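You operate a simulated robot arm through the tools that you are given. There is no shell and no other tool.

Carry out the task below with a simulated robot arm. There is one attempt and no reset: what you move stays moved.

JOB
Gauge the grey and teal short tubes and stand the white peg at the one with less pressure.
Fine: Black gauge; peg on that tube's ledge; put the gauge back and shut both caps.

Only the result counts: the job must be done as asked and must still hold three seconds after the hand-in. Knocking over, shifting, dropping, spilling or breaking anything else fails it. A push-on lid holds only when it is set on centred and level and pressed home; a screw cap is set on level and turned clockwise until tight.

ROBOT AND FRAMES
A 6-joint arm with a two-finger parallel gripper, fixed in place. Base frame: the origin is on the floor under the middle of its stand, x ahead of it, y to its left, z up. Lengths are in mm, angles in rad, forces in N, time in s.
It reaches about 1347 mm from its shoulder. Its first joint turns from -2.897 to 2.897 rad. Payload 3.91 kg.
Tool frame: the origin (TCP) lies between the finger pads and is the grasp point; the fingertips stand 30 mm ahead of it; z points along the fingers, y is the line along which they close. Largest opening 110 mm; finger width 20, thickness 10; the body of the gripper, 48 by 112 mm, starts 55 mm behind the TCP.
Orientation is that of the tool frame in the base frame, as a unit quaternion [x, y, z, w]. With the fingers straight down and closing along the base's y, the tool's x points along the base's -x, its y along +y and its z along -z.

CONTROLS
- The arm moves only by the tool jog_arm. Its arguments are lists of equal length, an entry for each row: "delta_rot": the turn, a rotation vector about the tool's x, y, z in rad, a list of three; "dp": the shift along the tool's x, y, z in mm, a list of three; "hand": the finger opening in mm, from 0 to 110. In form: {"delta_rot": [[rx, ry, rz], ...], "dp": [[x, y, z], ...], "hand": [hand, ...]}. A call has 1 to 20 rows; each row is the pose to reach, as a shift and turn from the pose commanded when the call began, along the tool's axes at that moment. A row lasts 0.2 s, in which the tool goes at most 50 mm and 0.15 rad; a call with a longer step from one row to the next is refused whole, and so is a gripper value outside its range. Where a pose cannot be reached the arm comes as near as it can. A force on the tool above 90 N (or 10 N above the force at the start of the call, whichever is more), or a blocked arm, ends the call early, and 0.2 s more pass. The fingers move at their own pace (about 108 mm/s each) and stop on an object; they squeeze with about 36 N. The grip force told is the motor's: it shows also when the fingers shut on nothing. Time passes only in rows, and 0.2 s behind the last, so rows that repeat a pose let the fingers close. It gives the time, the measured TCP pose, the force on the tool (base axes), the opening and the grip force at its end, in the units of the frame above (readings bear some noise), with the torque about the TCP (base axes, N m) and any sound that the robot's microphone picked up, and new pictures: "pictures" is both (left out), scene, wrist or none.
- Cameras (640 x 400 px; columns grow to the right, rows downward): "scene" is fixed at [400.8, 499.1, 1585]; the picture's right is [-0.79, -0.62, 0.00], its down [-0.41, 0.52, -0.75] and it looks along [0.46, -0.59, -0.66] (base axes); focal length 271 px, centre (320, 200). "wrist" rides on the gripper at [72, 17, -103] in the tool frame; the picture's right is [-0.23, 0.97, 0.00], its down [-0.76, -0.18, -0.62] and it looks along [-0.61, -0.14, 0.78] (tool axes); focal length 222 px, centre (320, 200). There is no depth. A picture from a camera that has moved, and an enlarged one, comes with that camera's place and axes in the base frame and with its lens.
- enlarge(camera, box): a new picture of the part [left, top, right, bottom] of that camera's present view, enlarged. The clock stands still meanwhile.
- close_job(): hands the job in; it is judged then, once.

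Nothing tells you positions but the pictures and the camera data. Unless the task says otherwise, let go and move clear before handing in.

The tools are called as a command line: name --argument value ..., lists and objects as JSON in quotes. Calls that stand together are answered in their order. jog_arm: Moves the arm, as the interface text tells. Its arguments: {"type":"object","properties":{"delta_rot":{"type":"array","items":{"type":"array","items":{"type":"number"}}},"dp":{"type":"array","items":{"type":"array","items":{"type":"number"}}},"hand":{"type":"array","items":{"type":"number"}},"pictures":{"type":"string","enum":["both","scene","wrist","none"]}},"required":["delta_rot","dp","hand"]} The other tools are called the same way: enlarge (camera, box) takes an enlarged picture of a part of a camera's view; close_job () hands the job in.

At the start:

```text
clock: 0.0
tool_pos: [564.2, -182.4, 1290.4]
orientation: [-0.001, 1.0, 0.0, 0.0]
contact_force: [0.8, -0.1, 0.8]
torque: [0.01, -0.01, 0.03]
gripper_width: 109.8
grip_force: 0.1
```

scene: 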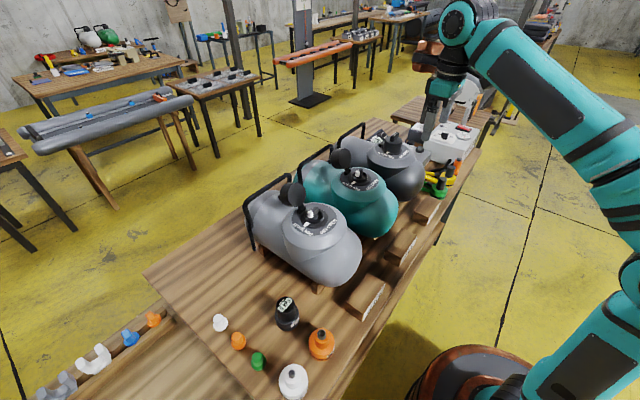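
wrist: 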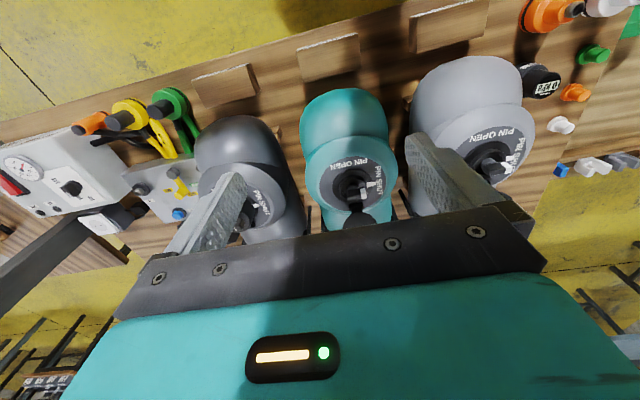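

I see three short tubes (tyre-tube/tank like bodies) in grey, teal and black, with ledges in front of each, and small items at the near end of the bench. I'll enlarge the views to understand caps, gauge and peg.

enlarge --camera "scene" --box '[200, 270, 360, 400]'

enlarge --camera "scene" --box '[240, 120, 400, 220]'

enlarge --camera "scene" --box '[240, 180, 440, 320]'

enlarge --camera "scene" --box '[340, 90, 500, 220]'

enlarge --camera "wrist" --box '[400, 0, 640, 200]'

enlarge --camera "wrist" --box '[0, 60, 320, 280]'

```text
3.08 times, centred on (280, 335) of scene
camera zoom: at [400.8, 499.1, 1585.0], right [-0.79, -0.62, 0.0], down [-0.41, 0.52, -0.75], along [0.46, -0.59, -0.66], focal length 835 px, centre (443, -215)
```

zoom: 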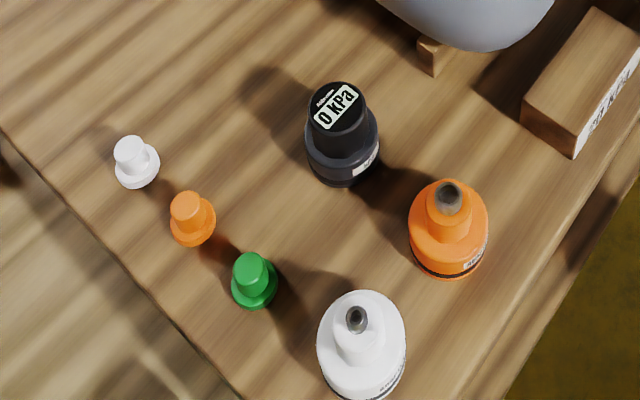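

```text
4.00 times, centred on (320, 170) of scene
camera zoom: at [400.8, 499.1, 1585.0], right [-0.79, -0.62, 0.0], down [-0.41, 0.52, -0.75], along [0.46, -0.59, -0.66], focal length 1085 px, centre (320, 320)
```

zoom: 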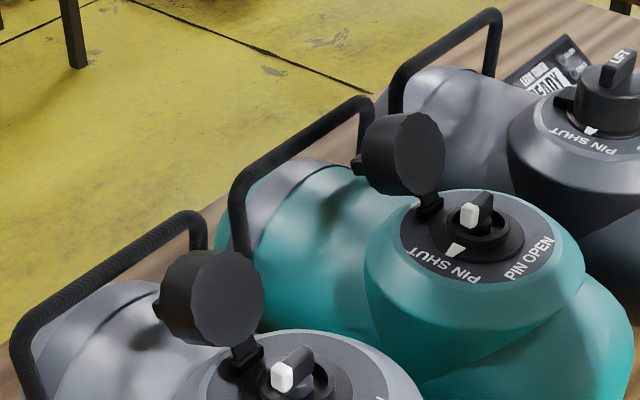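

```text
2.86 times, centred on (340, 250) of scene
camera zoom: at [400.8, 499.1, 1585.0], right [-0.79, -0.62, 0.0], down [-0.41, 0.52, -0.75], along [0.46, -0.59, -0.66], focal length 775 px, centre (263, 57)
```

zoom: 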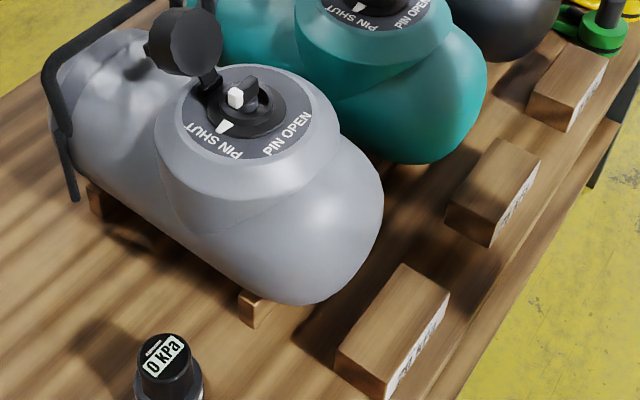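

```text
3.08 times, centred on (420, 155) of scene
camera zoom: at [400.8, 499.1, 1585.0], right [-0.79, -0.62, 0.0], down [-0.41, 0.52, -0.75], along [0.46, -0.59, -0.66], focal length 835 px, centre (12, 338)
```

zoom: 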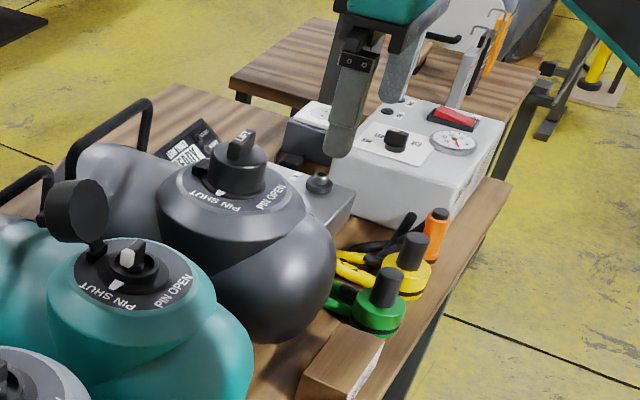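

```text
2.00 times, centred on (520, 100) of wrist
camera zoom: at [492.4, -165.2, 1392.9], right [0.23, 0.97, 0.0], down [0.76, -0.18, 0.62], along [0.61, -0.14, -0.78], focal length 444 px, centre (-80, 400)
```

zoom: 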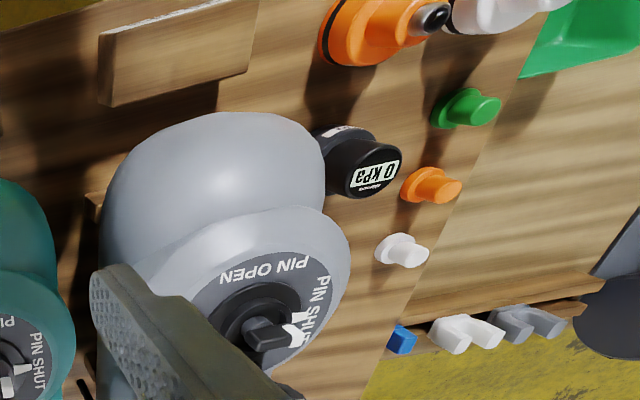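

```text
1.82 times, centred on (160, 170) of wrist
camera zoom: at [492.4, -165.2, 1392.9], right [0.23, 0.97, 0.0], down [0.76, -0.18, 0.62], along [0.61, -0.14, -0.78], focal length 404 px, centre (611, 254)
```

zoom: 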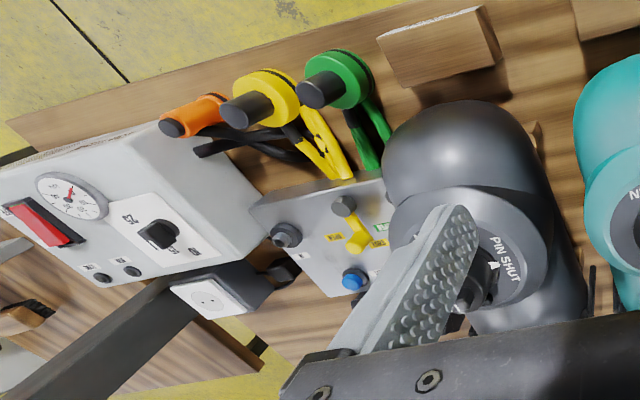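

The grey and teal tubes have open hinged caps over a valve with a pin (both pointing to PIN SHUT); the black gauge reading 0 kPa stands at about [697, 271, 888]. I'll move high and then in toward the near end of the bench to see the gauge, pegs and grey tube more closely.

jog_arm --delta_rot '[[0, 0, 0], [0, 0, 0], [0, 0, 0], [0, 0, 0], [0, 0, 0], [0, 0, 0], [0, 0, 0], [0, 0, 0], [0, 0, 0], [0, 0, 0], [0, 0, 0], [0, 0, 0], [0, 0, 0], [0, 0, 0], [0, 0, 0]]' --dp '[[5, 48, 0], [10, 96, 0], [15, 144, 0], [20, 192, 0], [25, 240, 0], [30, 288, 0], [35, 336, 0], [40, 384, 0], [45, 432, 0], [50, 480, 0], [50, 485, 45], [50, 490, 90], [50, 490, 135], [50, 490, 160], [50, 490, 160]]' --hand '[110, 110, 110, 110, 110, 110, 110, 110, 110, 110, 110, 110, 110, 110, 110]'

```text
clock: 3.2
tool_pos: [515.3, 309.3, 1127.6]
orientation: [0.0, 1.0, 0.0, 0.001]
contact_force: [0.4, -0.1, 0.2]
torque: [-0.01, 0.0, 0.04]
gripper_width: 109.7
grip_force: 0.0
camera wrist: at [442.6, 325.1, 1231.2], right [0.23, 0.97, 0.0], down [0.76, -0.18, 0.62], along [0.61, -0.14, -0.78], focal length 222 px, centre (320, 200)
```

scene: 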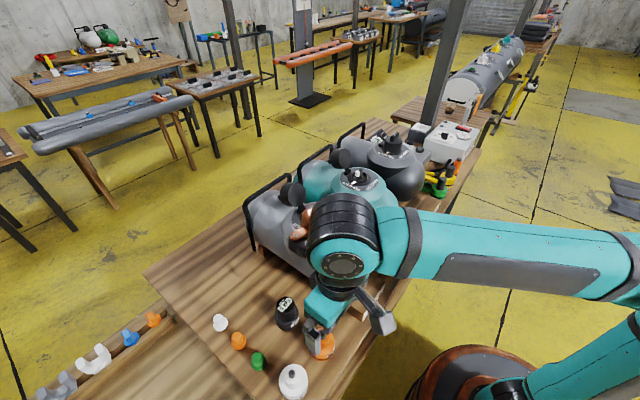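
wrist: 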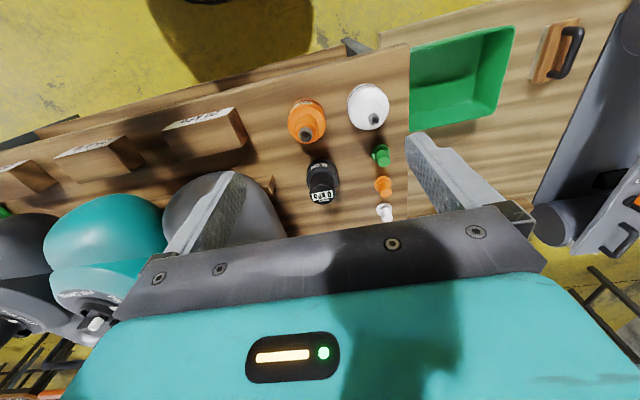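

enlarge --camera "wrist" --box '[280, 70, 420, 230]'

enlarge --camera "wrist" --box '[0, 90, 280, 270]'

enlarge --camera "scene" --box '[200, 280, 340, 400]'

enlarge --camera "scene" --box '[0, 300, 180, 400]'

```text
2.50 times, centred on (350, 150) of wrist
camera zoom: at [442.6, 325.1, 1231.2], right [0.23, 0.97, 0.0], down [0.76, -0.18, 0.62], along [0.61, -0.14, -0.78], focal length 555 px, centre (245, 325)
```

zoom: 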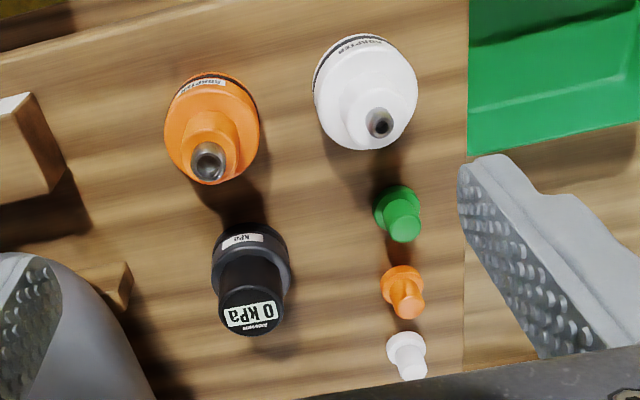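

```text
2.22 times, centred on (140, 180) of wrist
camera zoom: at [442.6, 325.1, 1231.2], right [0.23, 0.97, 0.0], down [0.76, -0.18, 0.62], along [0.61, -0.14, -0.78], focal length 494 px, centre (720, 244)
```

zoom: 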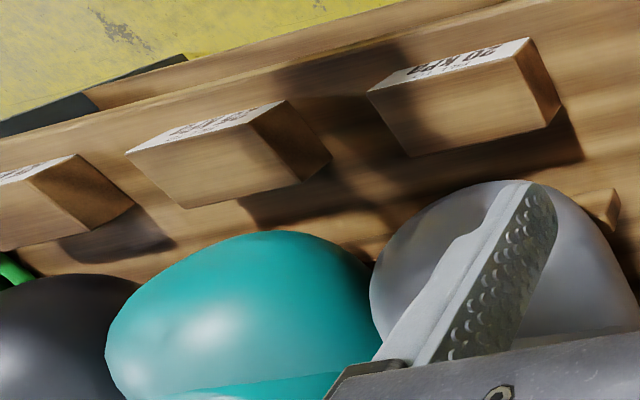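

```text
3.33 times, centred on (270, 340) of scene
camera zoom: at [400.8, 499.1, 1585.0], right [-0.79, -0.62, 0.0], down [-0.41, 0.52, -0.75], along [0.46, -0.59, -0.66], focal length 904 px, centre (487, -267)
```

zoom: 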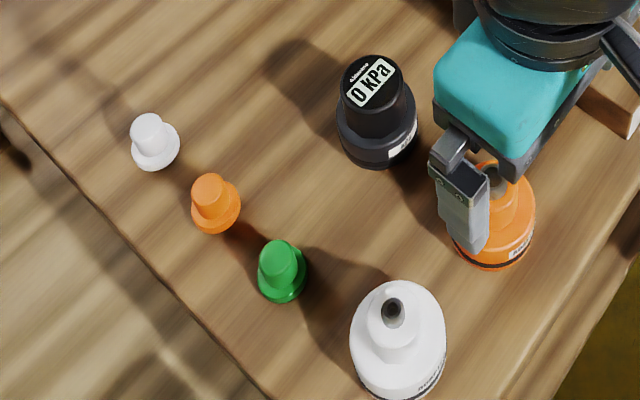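

```text
3.56 times, centred on (90, 350) of scene
camera zoom: at [400.8, 499.1, 1585.0], right [-0.79, -0.62, 0.0], down [-0.41, 0.52, -0.75], along [0.46, -0.59, -0.66], focal length 964 px, centre (1138, -333)
```

zoom: 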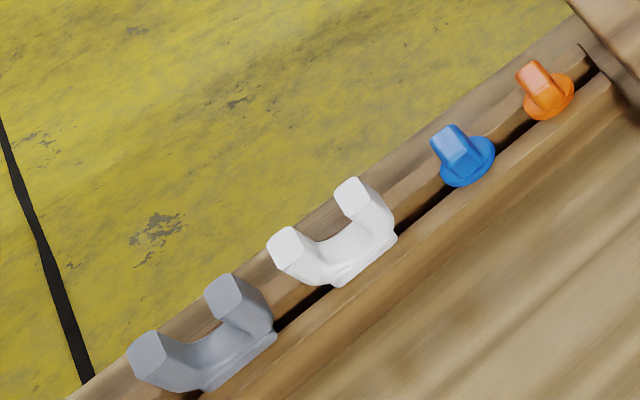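

enlarge --camera "scene" --box '[325, 140, 395, 210]'

enlarge --camera "scene" --box '[360, 110, 430, 170]'

jog_arm --delta_rot '[[0, 0, 0], [0, 0, 0], [0, 0, 0], [0, 0, 0], [0, 0, 0], [0, 0, 0]]' --dp '[[0, -30, -40], [0, -75, -60], [0, -120, -80], [0, -165, -100], [0, -210, -100], [0, -240, -100]]' --hand '[110, 110, 110, 110, 110, 110]'

```text
5.71 times, centred on (360, 175) of scene
camera zoom: at [400.8, 499.1, 1585.0], right [-0.79, -0.62, 0.0], down [-0.41, 0.52, -0.75], along [0.46, -0.59, -0.66], focal length 1550 px, centre (91, 343)
```

zoom: 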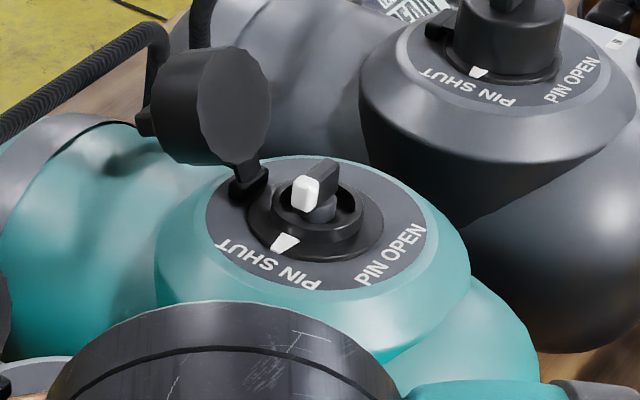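

```text
6.67 times, centred on (395, 140) of scene
camera zoom: at [400.8, 499.1, 1585.0], right [-0.79, -0.62, 0.0], down [-0.41, 0.52, -0.75], along [0.46, -0.59, -0.66], focal length 1808 px, centre (-180, 600)
```

zoom: 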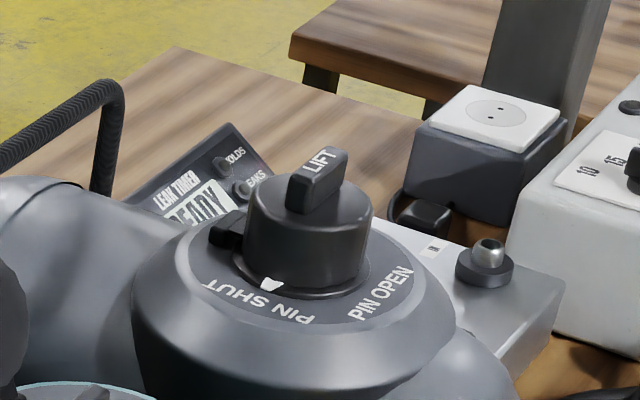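

```text
clock: 4.6
tool_pos: [513.3, 69.8, 1228.9]
orientation: [0.001, 1.0, -0.001, 0.0]
contact_force: [0.6, 0.2, -0.6]
torque: [-0.02, 0.0, 0.01]
gripper_width: 110.1
grip_force: 0.1
camera wrist: at [441.3, 85.3, 1332.9], right [0.23, 0.97, 0.0], down [0.76, -0.18, 0.62], along [0.61, -0.14, -0.78], focal length 222 px, centre (320, 200)
```

scene: 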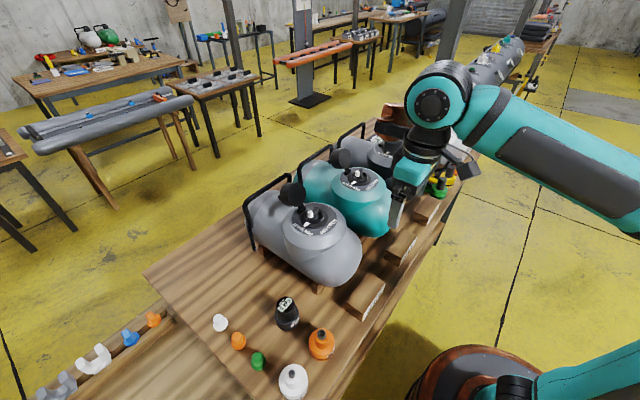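
wrist: 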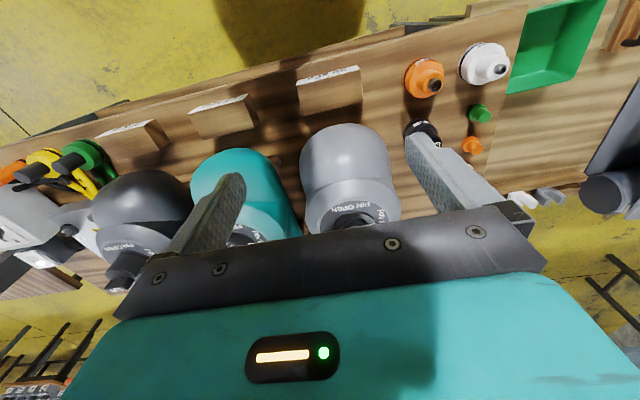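

The bench is at roughly z≈785 and both valves sit near z≈1055, with the cap hinges on the far (+x) side. I'll go in closer for a look at the grey valve.

jog_arm --delta_rot '[[0, 0, 0], [0, 0, 0], [0, 0, 0], [0, 0, 0]]' --dp '[[-40, 10, 10], [-80, 20, 20], [-121, 32, 29], [-121, 32, 29]]' --hand '[110, 110, 110, 110]'

```text
clock: 5.6
tool_pos: [634.6, 100.6, 1202.2]
orientation: [0.0, 1.0, -0.002, 0.0]
contact_force: [0.2, -0.3, -0.8]
torque: [0.0, -0.01, 0.02]
gripper_width: 110.1
grip_force: 0.0
camera wrist: at [562.9, 116.9, 1304.7], right [0.23, 0.97, 0.0], down [0.76, -0.18, 0.62], along [0.61, -0.14, -0.78], focal length 222 px, centre (320, 200)
```

scene: 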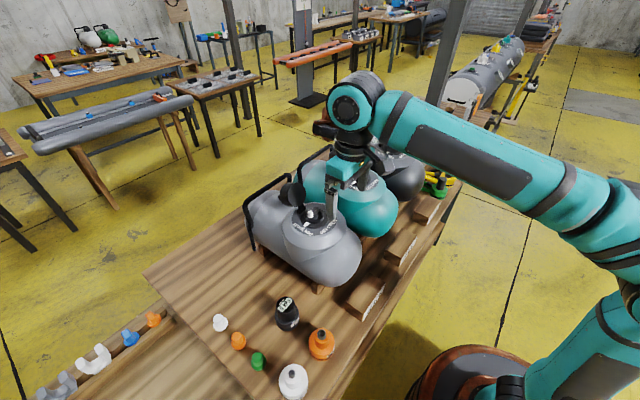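
wrist: 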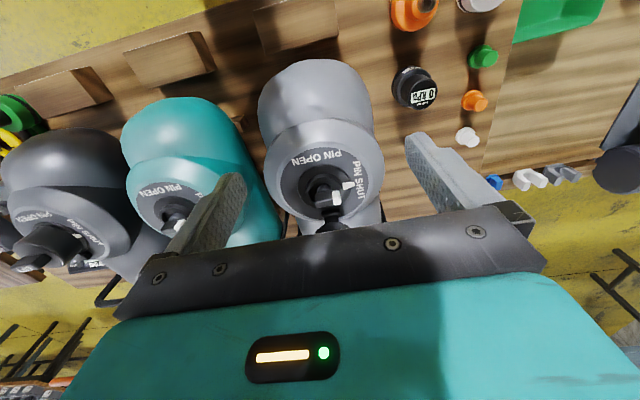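

enlarge --camera "wrist" --box '[260, 130, 400, 240]'

enlarge --camera "scene" --box '[270, 170, 350, 240]'

enlarge --camera "wrist" --box '[370, 30, 520, 160]'

```text
3.64 times, centred on (330, 185) of wrist
camera zoom: at [562.9, 116.9, 1304.7], right [0.23, 0.97, 0.0], down [0.76, -0.18, 0.62], along [0.61, -0.14, -0.78], focal length 808 px, centre (284, 254)
```

zoom: 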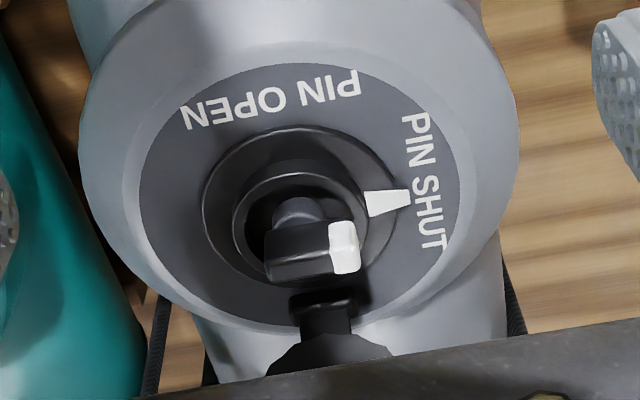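

```text
5.71 times, centred on (310, 205) of scene
camera zoom: at [400.8, 499.1, 1585.0], right [-0.79, -0.62, 0.0], down [-0.41, 0.52, -0.75], along [0.46, -0.59, -0.66], focal length 1550 px, centre (377, 171)
```

zoom: 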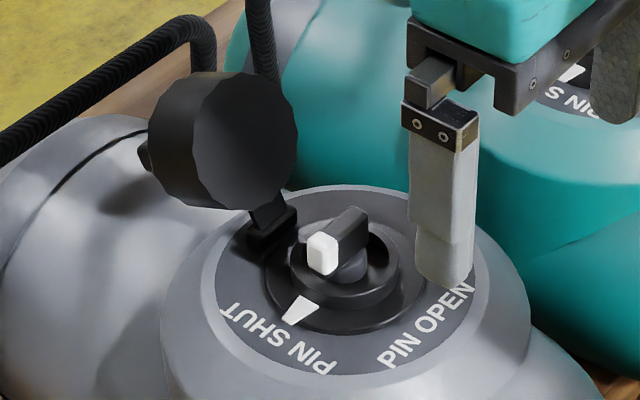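

```text
3.08 times, centred on (445, 95) of wrist
camera zoom: at [562.9, 116.9, 1304.7], right [0.23, 0.97, 0.0], down [0.76, -0.18, 0.62], along [0.61, -0.14, -0.78], focal length 684 px, centre (-65, 523)
```

zoom: 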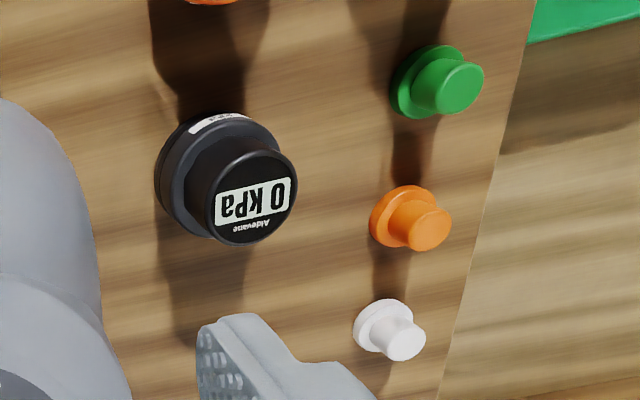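

The grey valve collar is near [753, 78, 1040] and the gauge top near [702, 269, 873]. I'll hover over the gauge for a precise look before grasping.

jog_arm --delta_rot '[[0, 0, 0], [0, 0, 0], [0, 0, 0], [0, 0, 0], [0, 0, 0], [0, 0, 0], [0, 0, 0], [0, 0, 0], [0, 0, 0], [0, 0, 0], [0, 0, 0]]' --dp '[[0, 45, 0], [0, 90, 0], [0, 135, 0], [-20, 168, 0], [-60, 168, 20], [-67, 168, 65], [-67, 168, 110], [-67, 168, 155], [-67, 168, 195], [-67, 168, 217], [-67, 168, 217]]' --hand '[90, 90, 90, 90, 90, 90, 90, 90, 90, 90, 90]'

```text
clock: 8.0
tool_pos: [702.2, 268.4, 983.5]
orientation: [0.0, 1.0, -0.001, 0.001]
contact_force: [-0.2, -0.3, -0.1]
torque: [0.03, -0.01, -0.02]
gripper_width: 89.8
grip_force: 0.0
camera wrist: at [630.7, 284.2, 1086.3], right [0.23, 0.97, 0.0], down [0.76, -0.18, 0.62], along [0.61, -0.14, -0.78], focal length 222 px, centre (320, 200)
```

scene: 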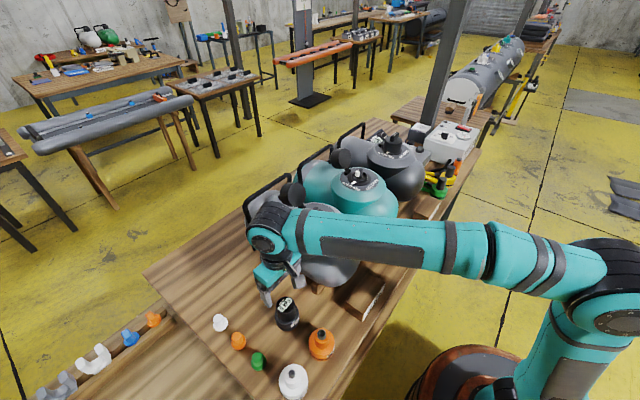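
wrist: 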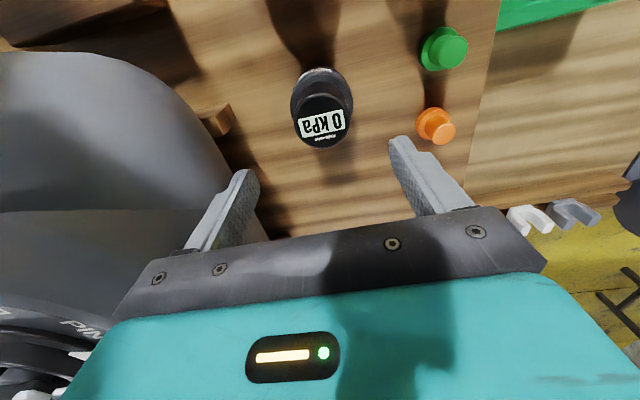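

enlarge --camera "wrist" --box '[260, 40, 390, 170]'

enlarge --camera "scene" --box '[250, 270, 330, 340]'

```text
3.08 times, centred on (325, 105) of wrist
camera zoom: at [630.7, 284.2, 1086.3], right [0.23, 0.97, 0.0], down [0.76, -0.18, 0.62], along [0.61, -0.14, -0.78], focal length 684 px, centre (305, 492)
```

zoom: 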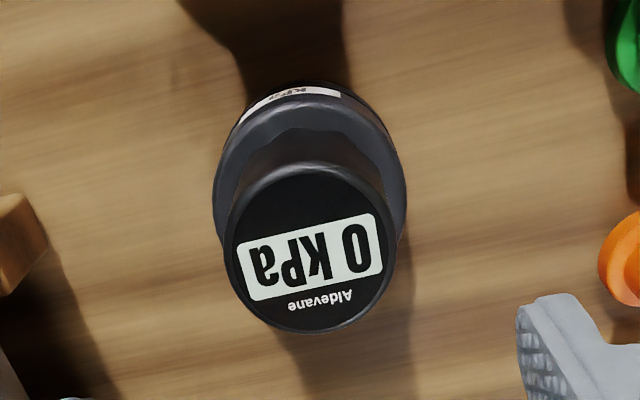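

```text
5.71 times, centred on (290, 305) of scene
camera zoom: at [400.8, 499.1, 1585.0], right [-0.79, -0.62, 0.0], down [-0.41, 0.52, -0.75], along [0.46, -0.59, -0.66], focal length 1550 px, centre (491, -400)
```

zoom: 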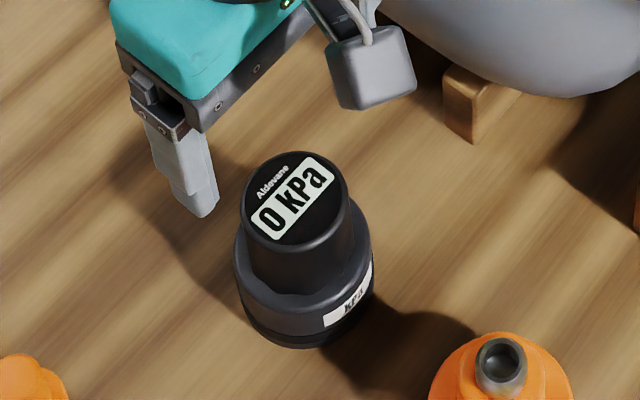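

enlarge --camera "scene" --box '[230, 180, 430, 340]'

```text
2.50 times, centred on (330, 260) of scene
camera zoom: at [400.8, 499.1, 1585.0], right [-0.79, -0.62, 0.0], down [-0.41, 0.52, -0.75], along [0.46, -0.59, -0.66], focal length 678 px, centre (295, 50)
```

zoom: 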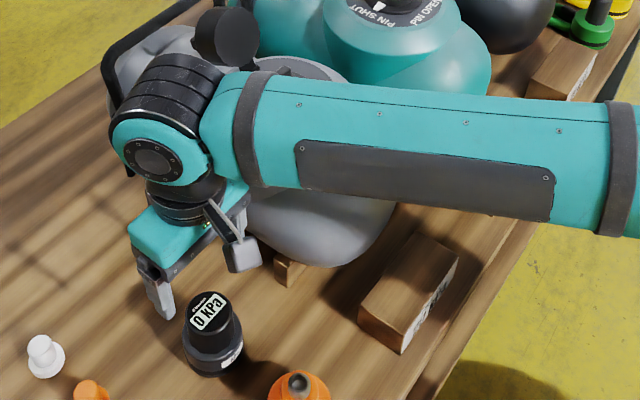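

The forearm should stay clear of the grey tube on descent, and the gauge is centred between the fingers. I'll descend to put the fingers around its upper knob and look before closing.

jog_arm --delta_rot '[[0, 0, 0], [0, 0, 0], [0, 0, 0], [0, 0, 0], [0, 0, 0]]' --dp '[[1, 1, 30], [2, 1, 60], [2, 1, 85], [2, 1, 100], [2, 1, 100]]' --hand '[90, 90, 90, 90, 90]'

```text
clock: 9.2
tool_pos: [701.0, 269.0, 882.7]
orientation: [-0.001, 1.0, -0.001, 0.0]
contact_force: [0.1, 0.0, -0.4]
torque: [0.0, -0.02, -0.01]
gripper_width: 89.7
grip_force: 0.2
camera wrist: at [628.6, 285.7, 986.0], right [0.23, 0.97, 0.0], down [0.76, -0.18, 0.62], along [0.61, -0.14, -0.78], focal length 222 px, centre (320, 200)
```

scene: 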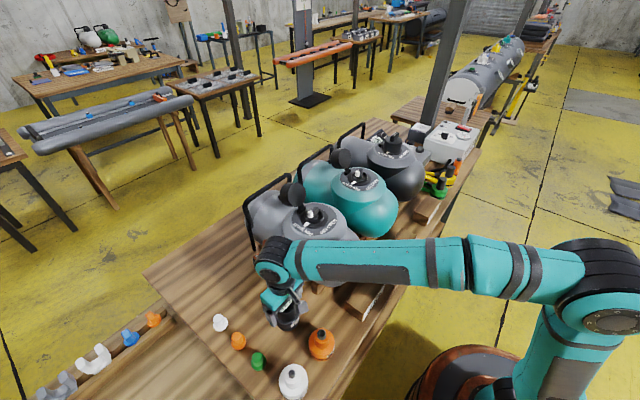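
wrist: 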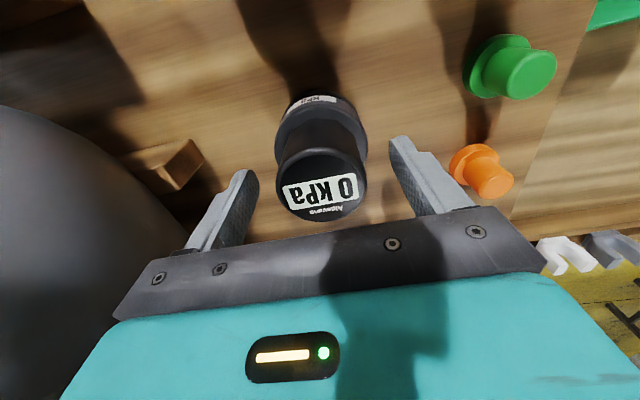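

enlarge --camera "wrist" --box '[240, 70, 400, 240]'

enlarge --camera "scene" --box '[240, 250, 340, 340]'

```text
2.35 times, centred on (320, 155) of wrist
camera zoom: at [628.6, 285.7, 986.0], right [0.23, 0.97, 0.0], down [0.76, -0.18, 0.62], along [0.61, -0.14, -0.78], focal length 523 px, centre (320, 306)
```

zoom: 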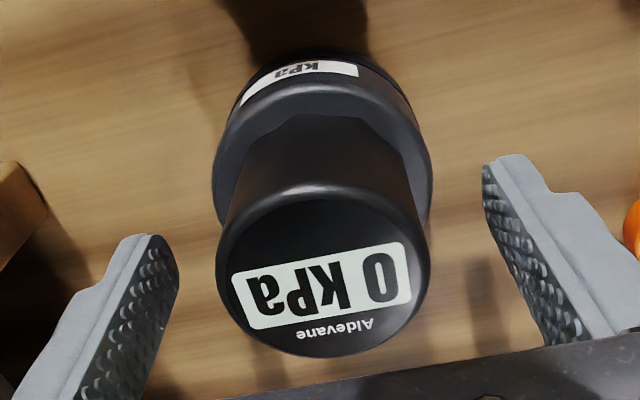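

```text
4.44 times, centred on (290, 295) of scene
camera zoom: at [400.8, 499.1, 1585.0], right [-0.79, -0.62, 0.0], down [-0.41, 0.52, -0.75], along [0.46, -0.59, -0.66], focal length 1206 px, centre (453, -222)
```

zoom: 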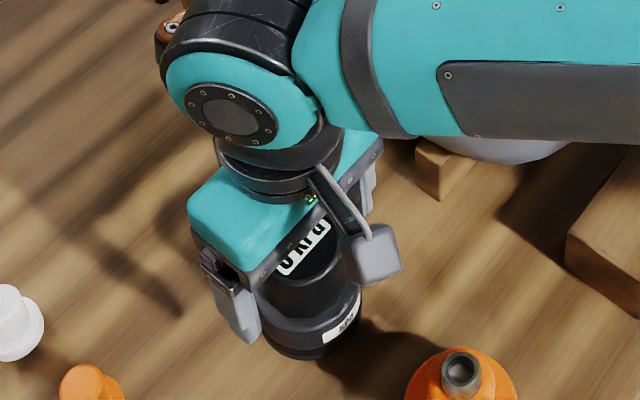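

The gauge is well centred; I'll drop another 12 mm and close on it.

jog_arm --delta_rot '[[0, 0, 0], [0, 0, 0], [0, 0, 0], [0, 0, 0], [0, 0, 0], [0, 0, 0]]' --dp '[[0, 0.5, 6], [0, 0.5, 12], [0, 0.5, 12], [0, 0.5, 12], [0, 0.5, 12], [0, 0.5, 12]]' --hand '[90, 90, 60, 40, 40, 40]'

```text
clock: 10.6
tool_pos: [700.0, 269.5, 871.8]
orientation: [0.001, 1.0, -0.001, 0.0]
contact_force: [-1.2, -1.2, 2.6]
torque: [-0.04, 0.09, 0.01]
gripper_width: 64.5
grip_force: 36.1
camera wrist: at [628.7, 285.9, 974.4], right [0.23, 0.97, 0.0], down [0.76, -0.18, 0.62], along [0.61, -0.14, -0.78], focal length 222 px, centre (320, 200)
```

scene: 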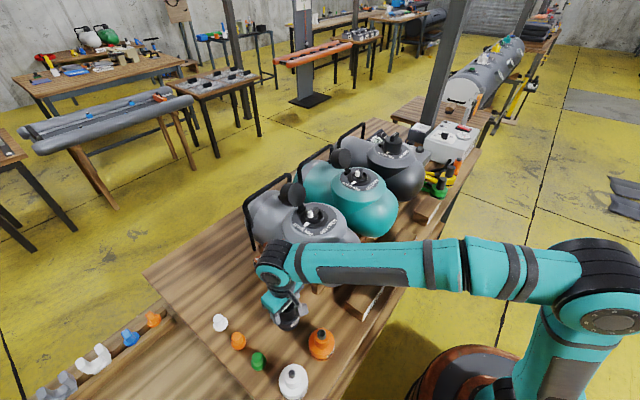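
wrist: 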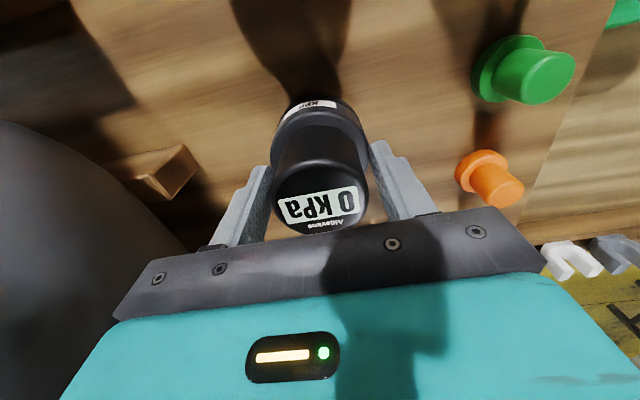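

enlarge --camera "wrist" --box '[220, 70, 440, 240]'

enlarge --camera "scene" --box '[240, 260, 340, 350]'

```text
2.35 times, centred on (330, 155) of wrist
camera zoom: at [628.7, 285.9, 974.4], right [0.23, 0.97, 0.0], down [0.76, -0.18, 0.62], along [0.61, -0.14, -0.78], focal length 523 px, centre (296, 306)
```

zoom: 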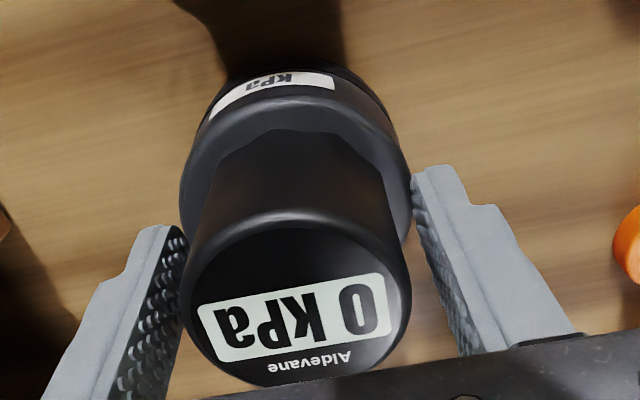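

```text
4.44 times, centred on (290, 305) of scene
camera zoom: at [400.8, 499.1, 1585.0], right [-0.79, -0.62, 0.0], down [-0.41, 0.52, -0.75], along [0.46, -0.59, -0.66], focal length 1206 px, centre (453, -267)
```

zoom: 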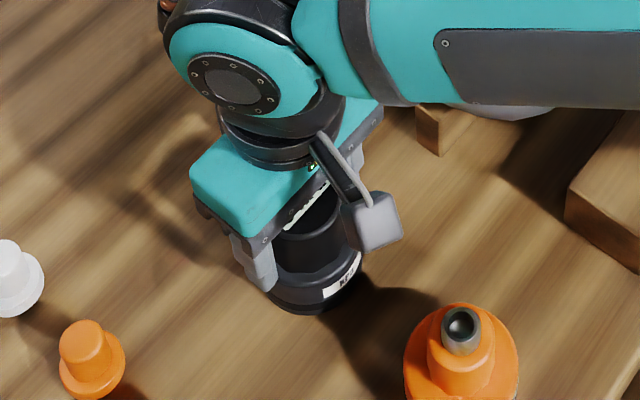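

The fingertips caught the wider base rim (64.5 mm), not the knob. I'll open, rise about 13 mm and close on the knob alone.

jog_arm --delta_rot '[[0, 0, 0], [0, 0, 0], [0, 0, 0], [0, 0, 0], [0, 0, 0], [0, 0, 0], [0, 0, 0], [0, 0, 0]]' --dp '[[0, 0, 0], [0, 0, 0], [0, 0, -7], [0, 0, -13], [0, 0, -13], [0, 0, -13], [0, 0, -13], [0, 0, -13]]' --hand '[85, 85, 85, 85, 60, 40, 40, 40]'

enlarge --camera "wrist" --box '[220, 70, 440, 240]'

enlarge --camera "scene" --box '[240, 260, 340, 350]'

```text
clock: 12.4
tool_pos: [699.8, 269.4, 883.5]
orientation: [0.0, 1.0, -0.001, 0.001]
contact_force: [-0.1, -0.1, 0.1]
torque: [0.02, 0.0, 0.04]
gripper_width: 51.1
grip_force: 36.1
camera wrist: at [628.8, 285.7, 987.2], right [0.23, 0.97, 0.0], down [0.76, -0.18, 0.62], along [0.61, -0.14, -0.78], focal length 222 px, centre (320, 200)
```

scene: 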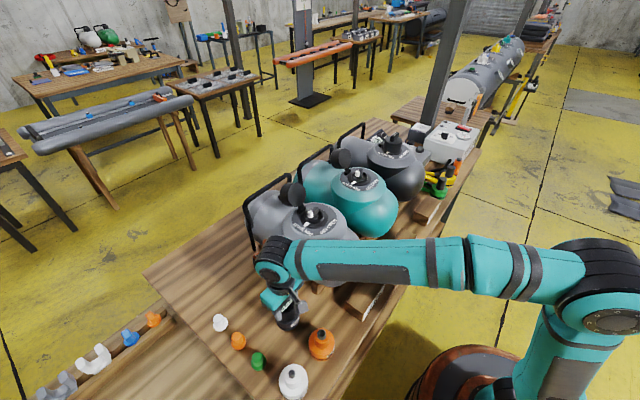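
wrist: 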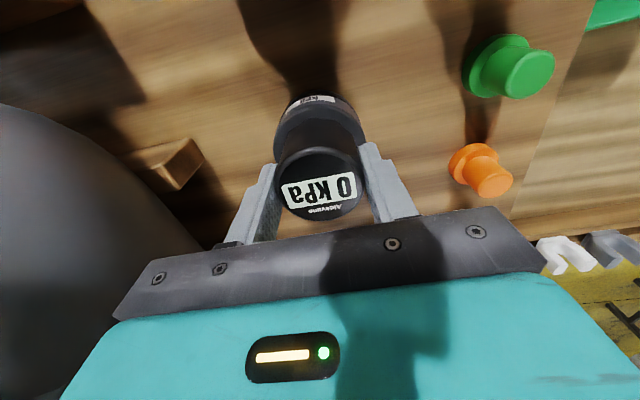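

```text
2.35 times, centred on (330, 155) of wrist
camera zoom: at [628.8, 285.7, 987.2], right [0.23, 0.97, 0.0], down [0.76, -0.18, 0.62], along [0.61, -0.14, -0.78], focal length 523 px, centre (296, 306)
```

zoom: 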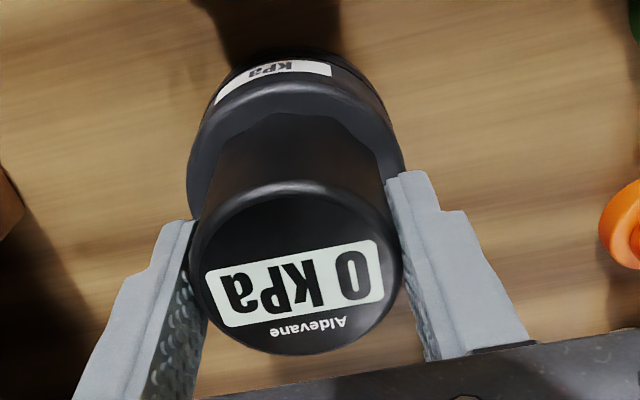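

```text
4.44 times, centred on (290, 305) of scene
camera zoom: at [400.8, 499.1, 1585.0], right [-0.79, -0.62, 0.0], down [-0.41, 0.52, -0.75], along [0.46, -0.59, -0.66], focal length 1206 px, centre (453, -267)
```

zoom: 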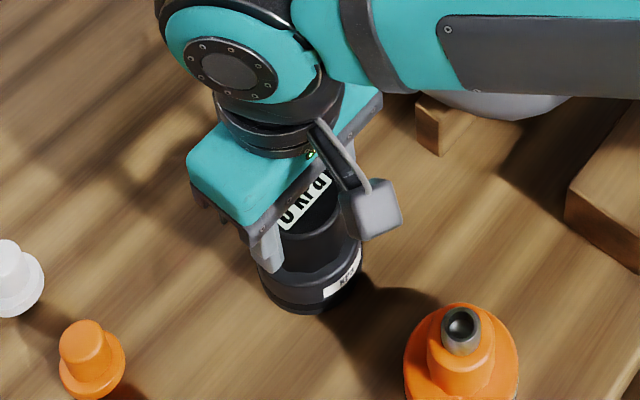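

Now the knob is held squarely at 51 mm. I'll lift it straight up high enough to clear the open caps, and check the grip.

jog_arm --delta_rot '[[0, 0, 0], [0, 0, 0], [0, 0, 0], [0, 0, 0], [0, 0, 0], [0, 0, 0], [0, 0, 0], [0, 0, 0], [0, 0, 0], [0, 0, 0], [0, 0, 0]]' --dp '[[0, 0, -10], [0, 0, -30], [0, 0, -65], [0, 0, -105], [0, 0, -150], [0, 0, -195], [0, 0, -240], [0, 0, -285], [0, 0, -330], [0, 0, -360], [0, 0, -360]]' --hand '[40, 40, 40, 40, 40, 40, 40, 40, 40, 40, 40]'

enlarge --camera "wrist" --box '[220, 70, 440, 240]'

enlarge --camera "scene" --box '[250, 150, 410, 260]'

```text
clock: 14.8
tool_pos: [701.5, 269.2, 1244.5]
orientation: [0.0, 1.0, -0.001, 0.0]
contact_force: [0.3, 0.2, -1.3]
torque: [-0.02, -0.02, 0.03]
gripper_width: 51.0
grip_force: 35.9
camera wrist: at [629.2, 286.1, 1347.5], right [0.23, 0.97, 0.0], down [0.76, -0.18, 0.62], along [0.61, -0.14, -0.78], focal length 222 px, centre (320, 200)
```

scene: 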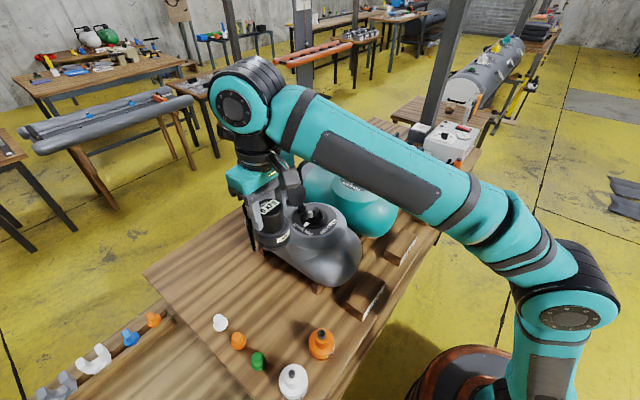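
wrist: 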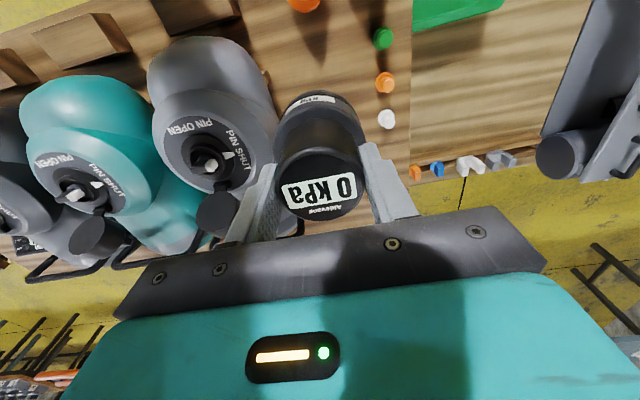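

```text
2.35 times, centred on (330, 155) of wrist
camera zoom: at [629.2, 286.1, 1347.5], right [0.23, 0.97, 0.0], down [0.76, -0.18, 0.62], along [0.61, -0.14, -0.78], focal length 523 px, centre (296, 306)
```

zoom: 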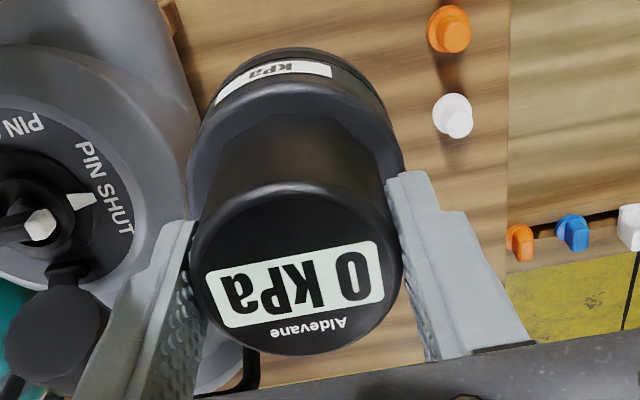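

```text
3.64 times, centred on (330, 205) of scene
camera zoom: at [400.8, 499.1, 1585.0], right [-0.79, -0.62, 0.0], down [-0.41, 0.52, -0.75], along [0.46, -0.59, -0.66], focal length 986 px, centre (284, 182)
```

zoom: 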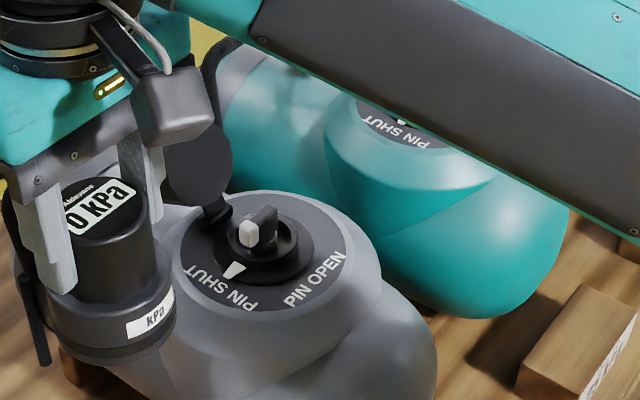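

The gauge is held firmly. I'll zoom on both valves from here to triangulate them accurately.

enlarge --camera "wrist" --box '[140, 90, 270, 220]'

enlarge --camera "wrist" --box '[20, 120, 160, 260]'

enlarge --camera "scene" --box '[290, 190, 350, 240]'

```text
3.08 times, centred on (205, 155) of wrist
camera zoom: at [629.2, 286.1, 1347.5], right [0.23, 0.97, 0.0], down [0.76, -0.18, 0.62], along [0.61, -0.14, -0.78], focal length 684 px, centre (674, 338)
```

zoom: 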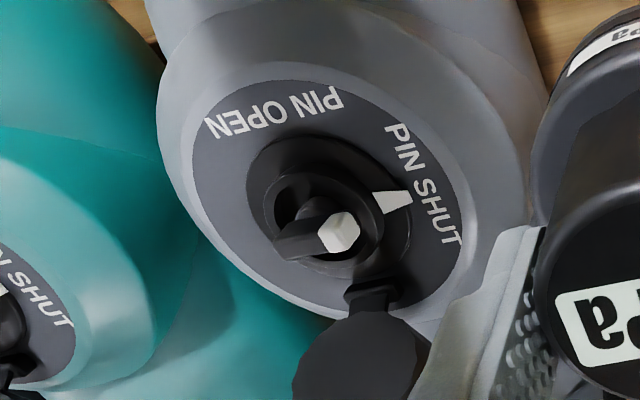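

```text
2.86 times, centred on (90, 190) of wrist
camera zoom: at [629.2, 286.1, 1347.5], right [0.23, 0.97, 0.0], down [0.76, -0.18, 0.62], along [0.61, -0.14, -0.78], focal length 635 px, centre (977, 229)
```

zoom: 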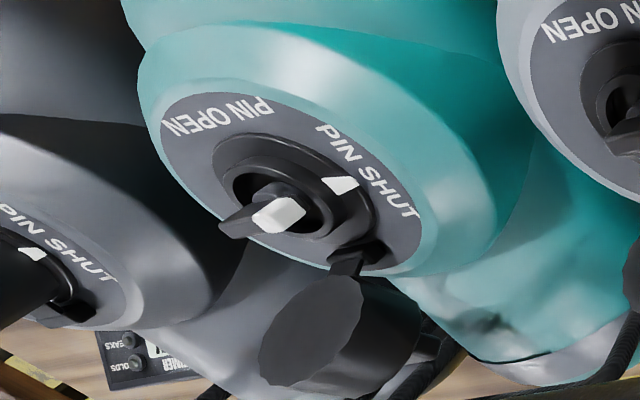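

```text
8.00 times, centred on (320, 215) of scene
camera zoom: at [400.8, 499.1, 1585.0], right [-0.79, -0.62, 0.0], down [-0.41, 0.52, -0.75], along [0.46, -0.59, -0.66], focal length 2170 px, centre (320, 80)
```

zoom: 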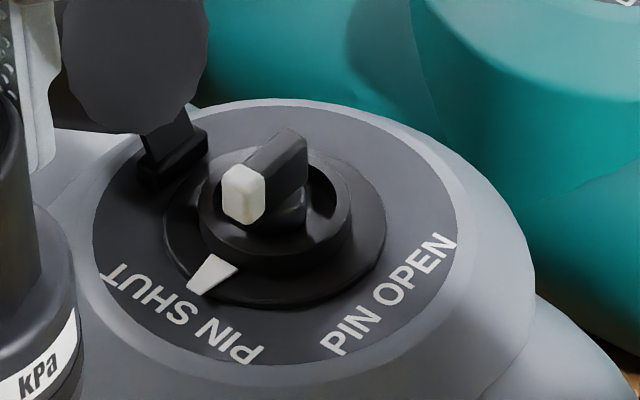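

Grey valve axis is at about [753–755, 78], disc z≈1028, collar top z≈1042; relative to the gauge's spot that is a shift of +52 in x and −191 in y. I'll carry the gauge over it at height, then stop about 30 mm above the collar to check alignment.

jog_arm --delta_rot '[[0, 0, 0], [0, 0, 0], [0, 0, 0], [0, 0, 0], [0, 0, 0], [0, 0, 0], [0, 0, 0], [0, 0, 0], [0, 0, 0], [0, 0, 0], [0, 0, 0]]' --dp '[[0, -10, -20], [-10, -50, -25], [-20, -90, -25], [-30, -130, -25], [-45, -165, -25], [-52.2, -191.1, -25], [-52.2, -191.1, -10], [-52.2, -191.1, 20], [-52.2, -191.1, 50], [-52.2, -191.1, 70], [-52.2, -191.1, 70]]' --hand '[40, 40, 40, 40, 40, 40, 40, 40, 40, 40, 40]'

enlarge --camera "scene" --box '[270, 150, 370, 240]'

enlarge --camera "wrist" --box '[220, 50, 420, 240]'

```text
clock: 17.2
tool_pos: [751.6, 78.5, 1173.7]
orientation: [-0.001, 1.0, -0.001, -0.001]
contact_force: [-0.1, 0.2, -1.1]
torque: [-0.01, 0.0, -0.01]
gripper_width: 50.7
grip_force: 36.2
out of reach, approached as far as the arm can: row 6
camera wrist: at [680.1, 94.7, 1276.6], right [0.23, 0.97, 0.0], down [0.76, -0.18, 0.62], along [0.61, -0.14, -0.78], focal length 222 px, centre (320, 200)
```

scene: 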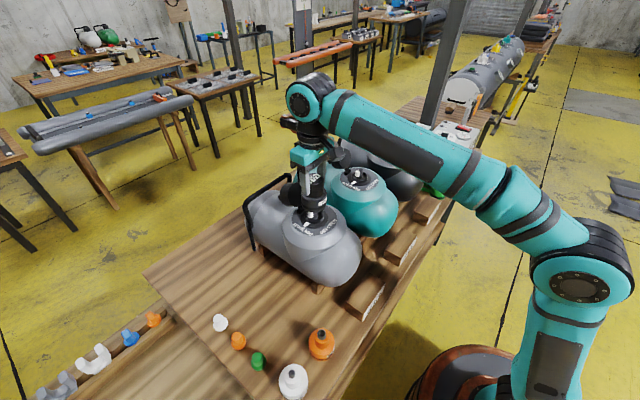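
wrist: 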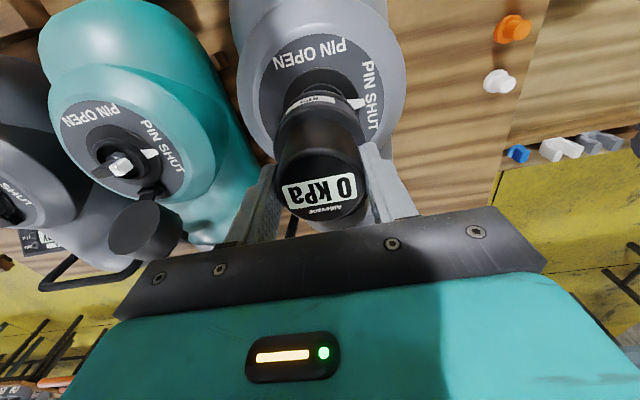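

```text
4.44 times, centred on (320, 195) of scene
camera zoom: at [400.8, 499.1, 1585.0], right [-0.79, -0.62, 0.0], down [-0.41, 0.52, -0.75], along [0.46, -0.59, -0.66], focal length 1206 px, centre (320, 222)
```

zoom: 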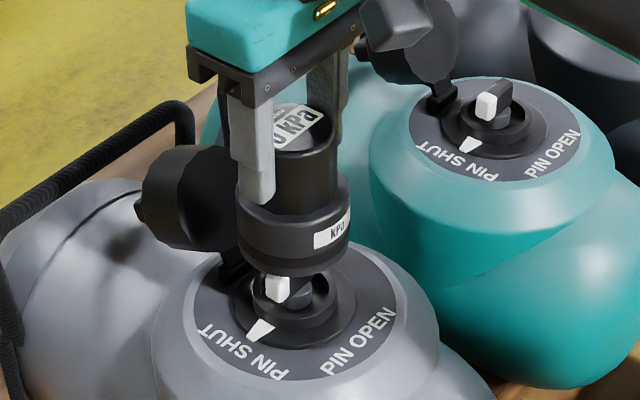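

```text
2.11 times, centred on (320, 145) of wrist
camera zoom: at [680.1, 94.7, 1276.6], right [0.23, 0.97, 0.0], down [0.76, -0.18, 0.62], along [0.61, -0.14, -0.78], focal length 468 px, centre (320, 316)
```

zoom: 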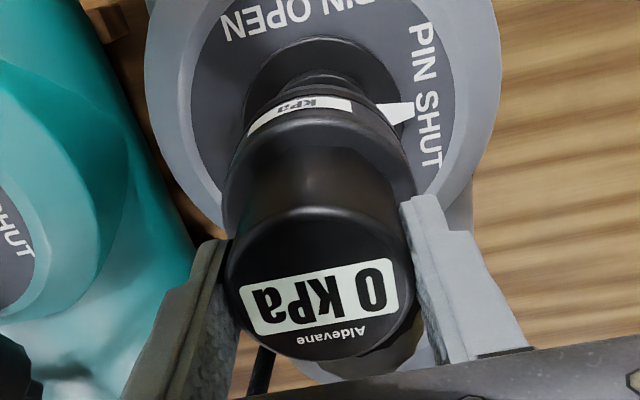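

The gauge bottom appears about 87 mm below the TCP (bench z≈796), and sideways alignment looks right. I'll enlarge to check fore-aft alignment before lowering.

enlarge --camera "wrist" --box '[270, 60, 370, 130]'

enlarge --camera "scene" --box '[295, 190, 345, 230]'

```text
5.71 times, centred on (320, 95) of wrist
camera zoom: at [680.1, 94.7, 1276.6], right [0.23, 0.97, 0.0], down [0.76, -0.18, 0.62], along [0.61, -0.14, -0.78], focal length 1269 px, centre (320, 800)
```

zoom: 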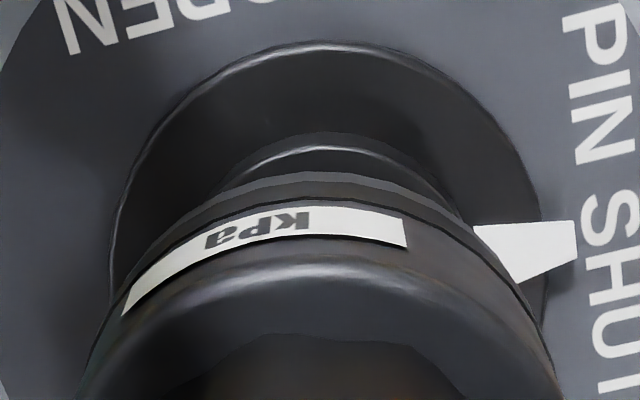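

```text
10.00 times, centred on (320, 210) of scene
camera zoom: at [400.8, 499.1, 1585.0], right [-0.79, -0.62, 0.0], down [-0.41, 0.52, -0.75], along [0.46, -0.59, -0.66], focal length 2712 px, centre (320, 100)
```

zoom: 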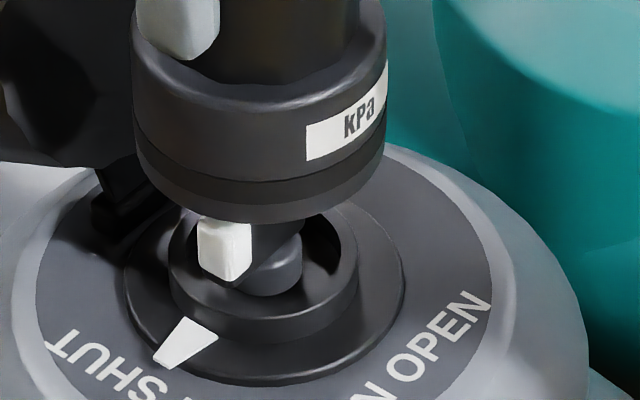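

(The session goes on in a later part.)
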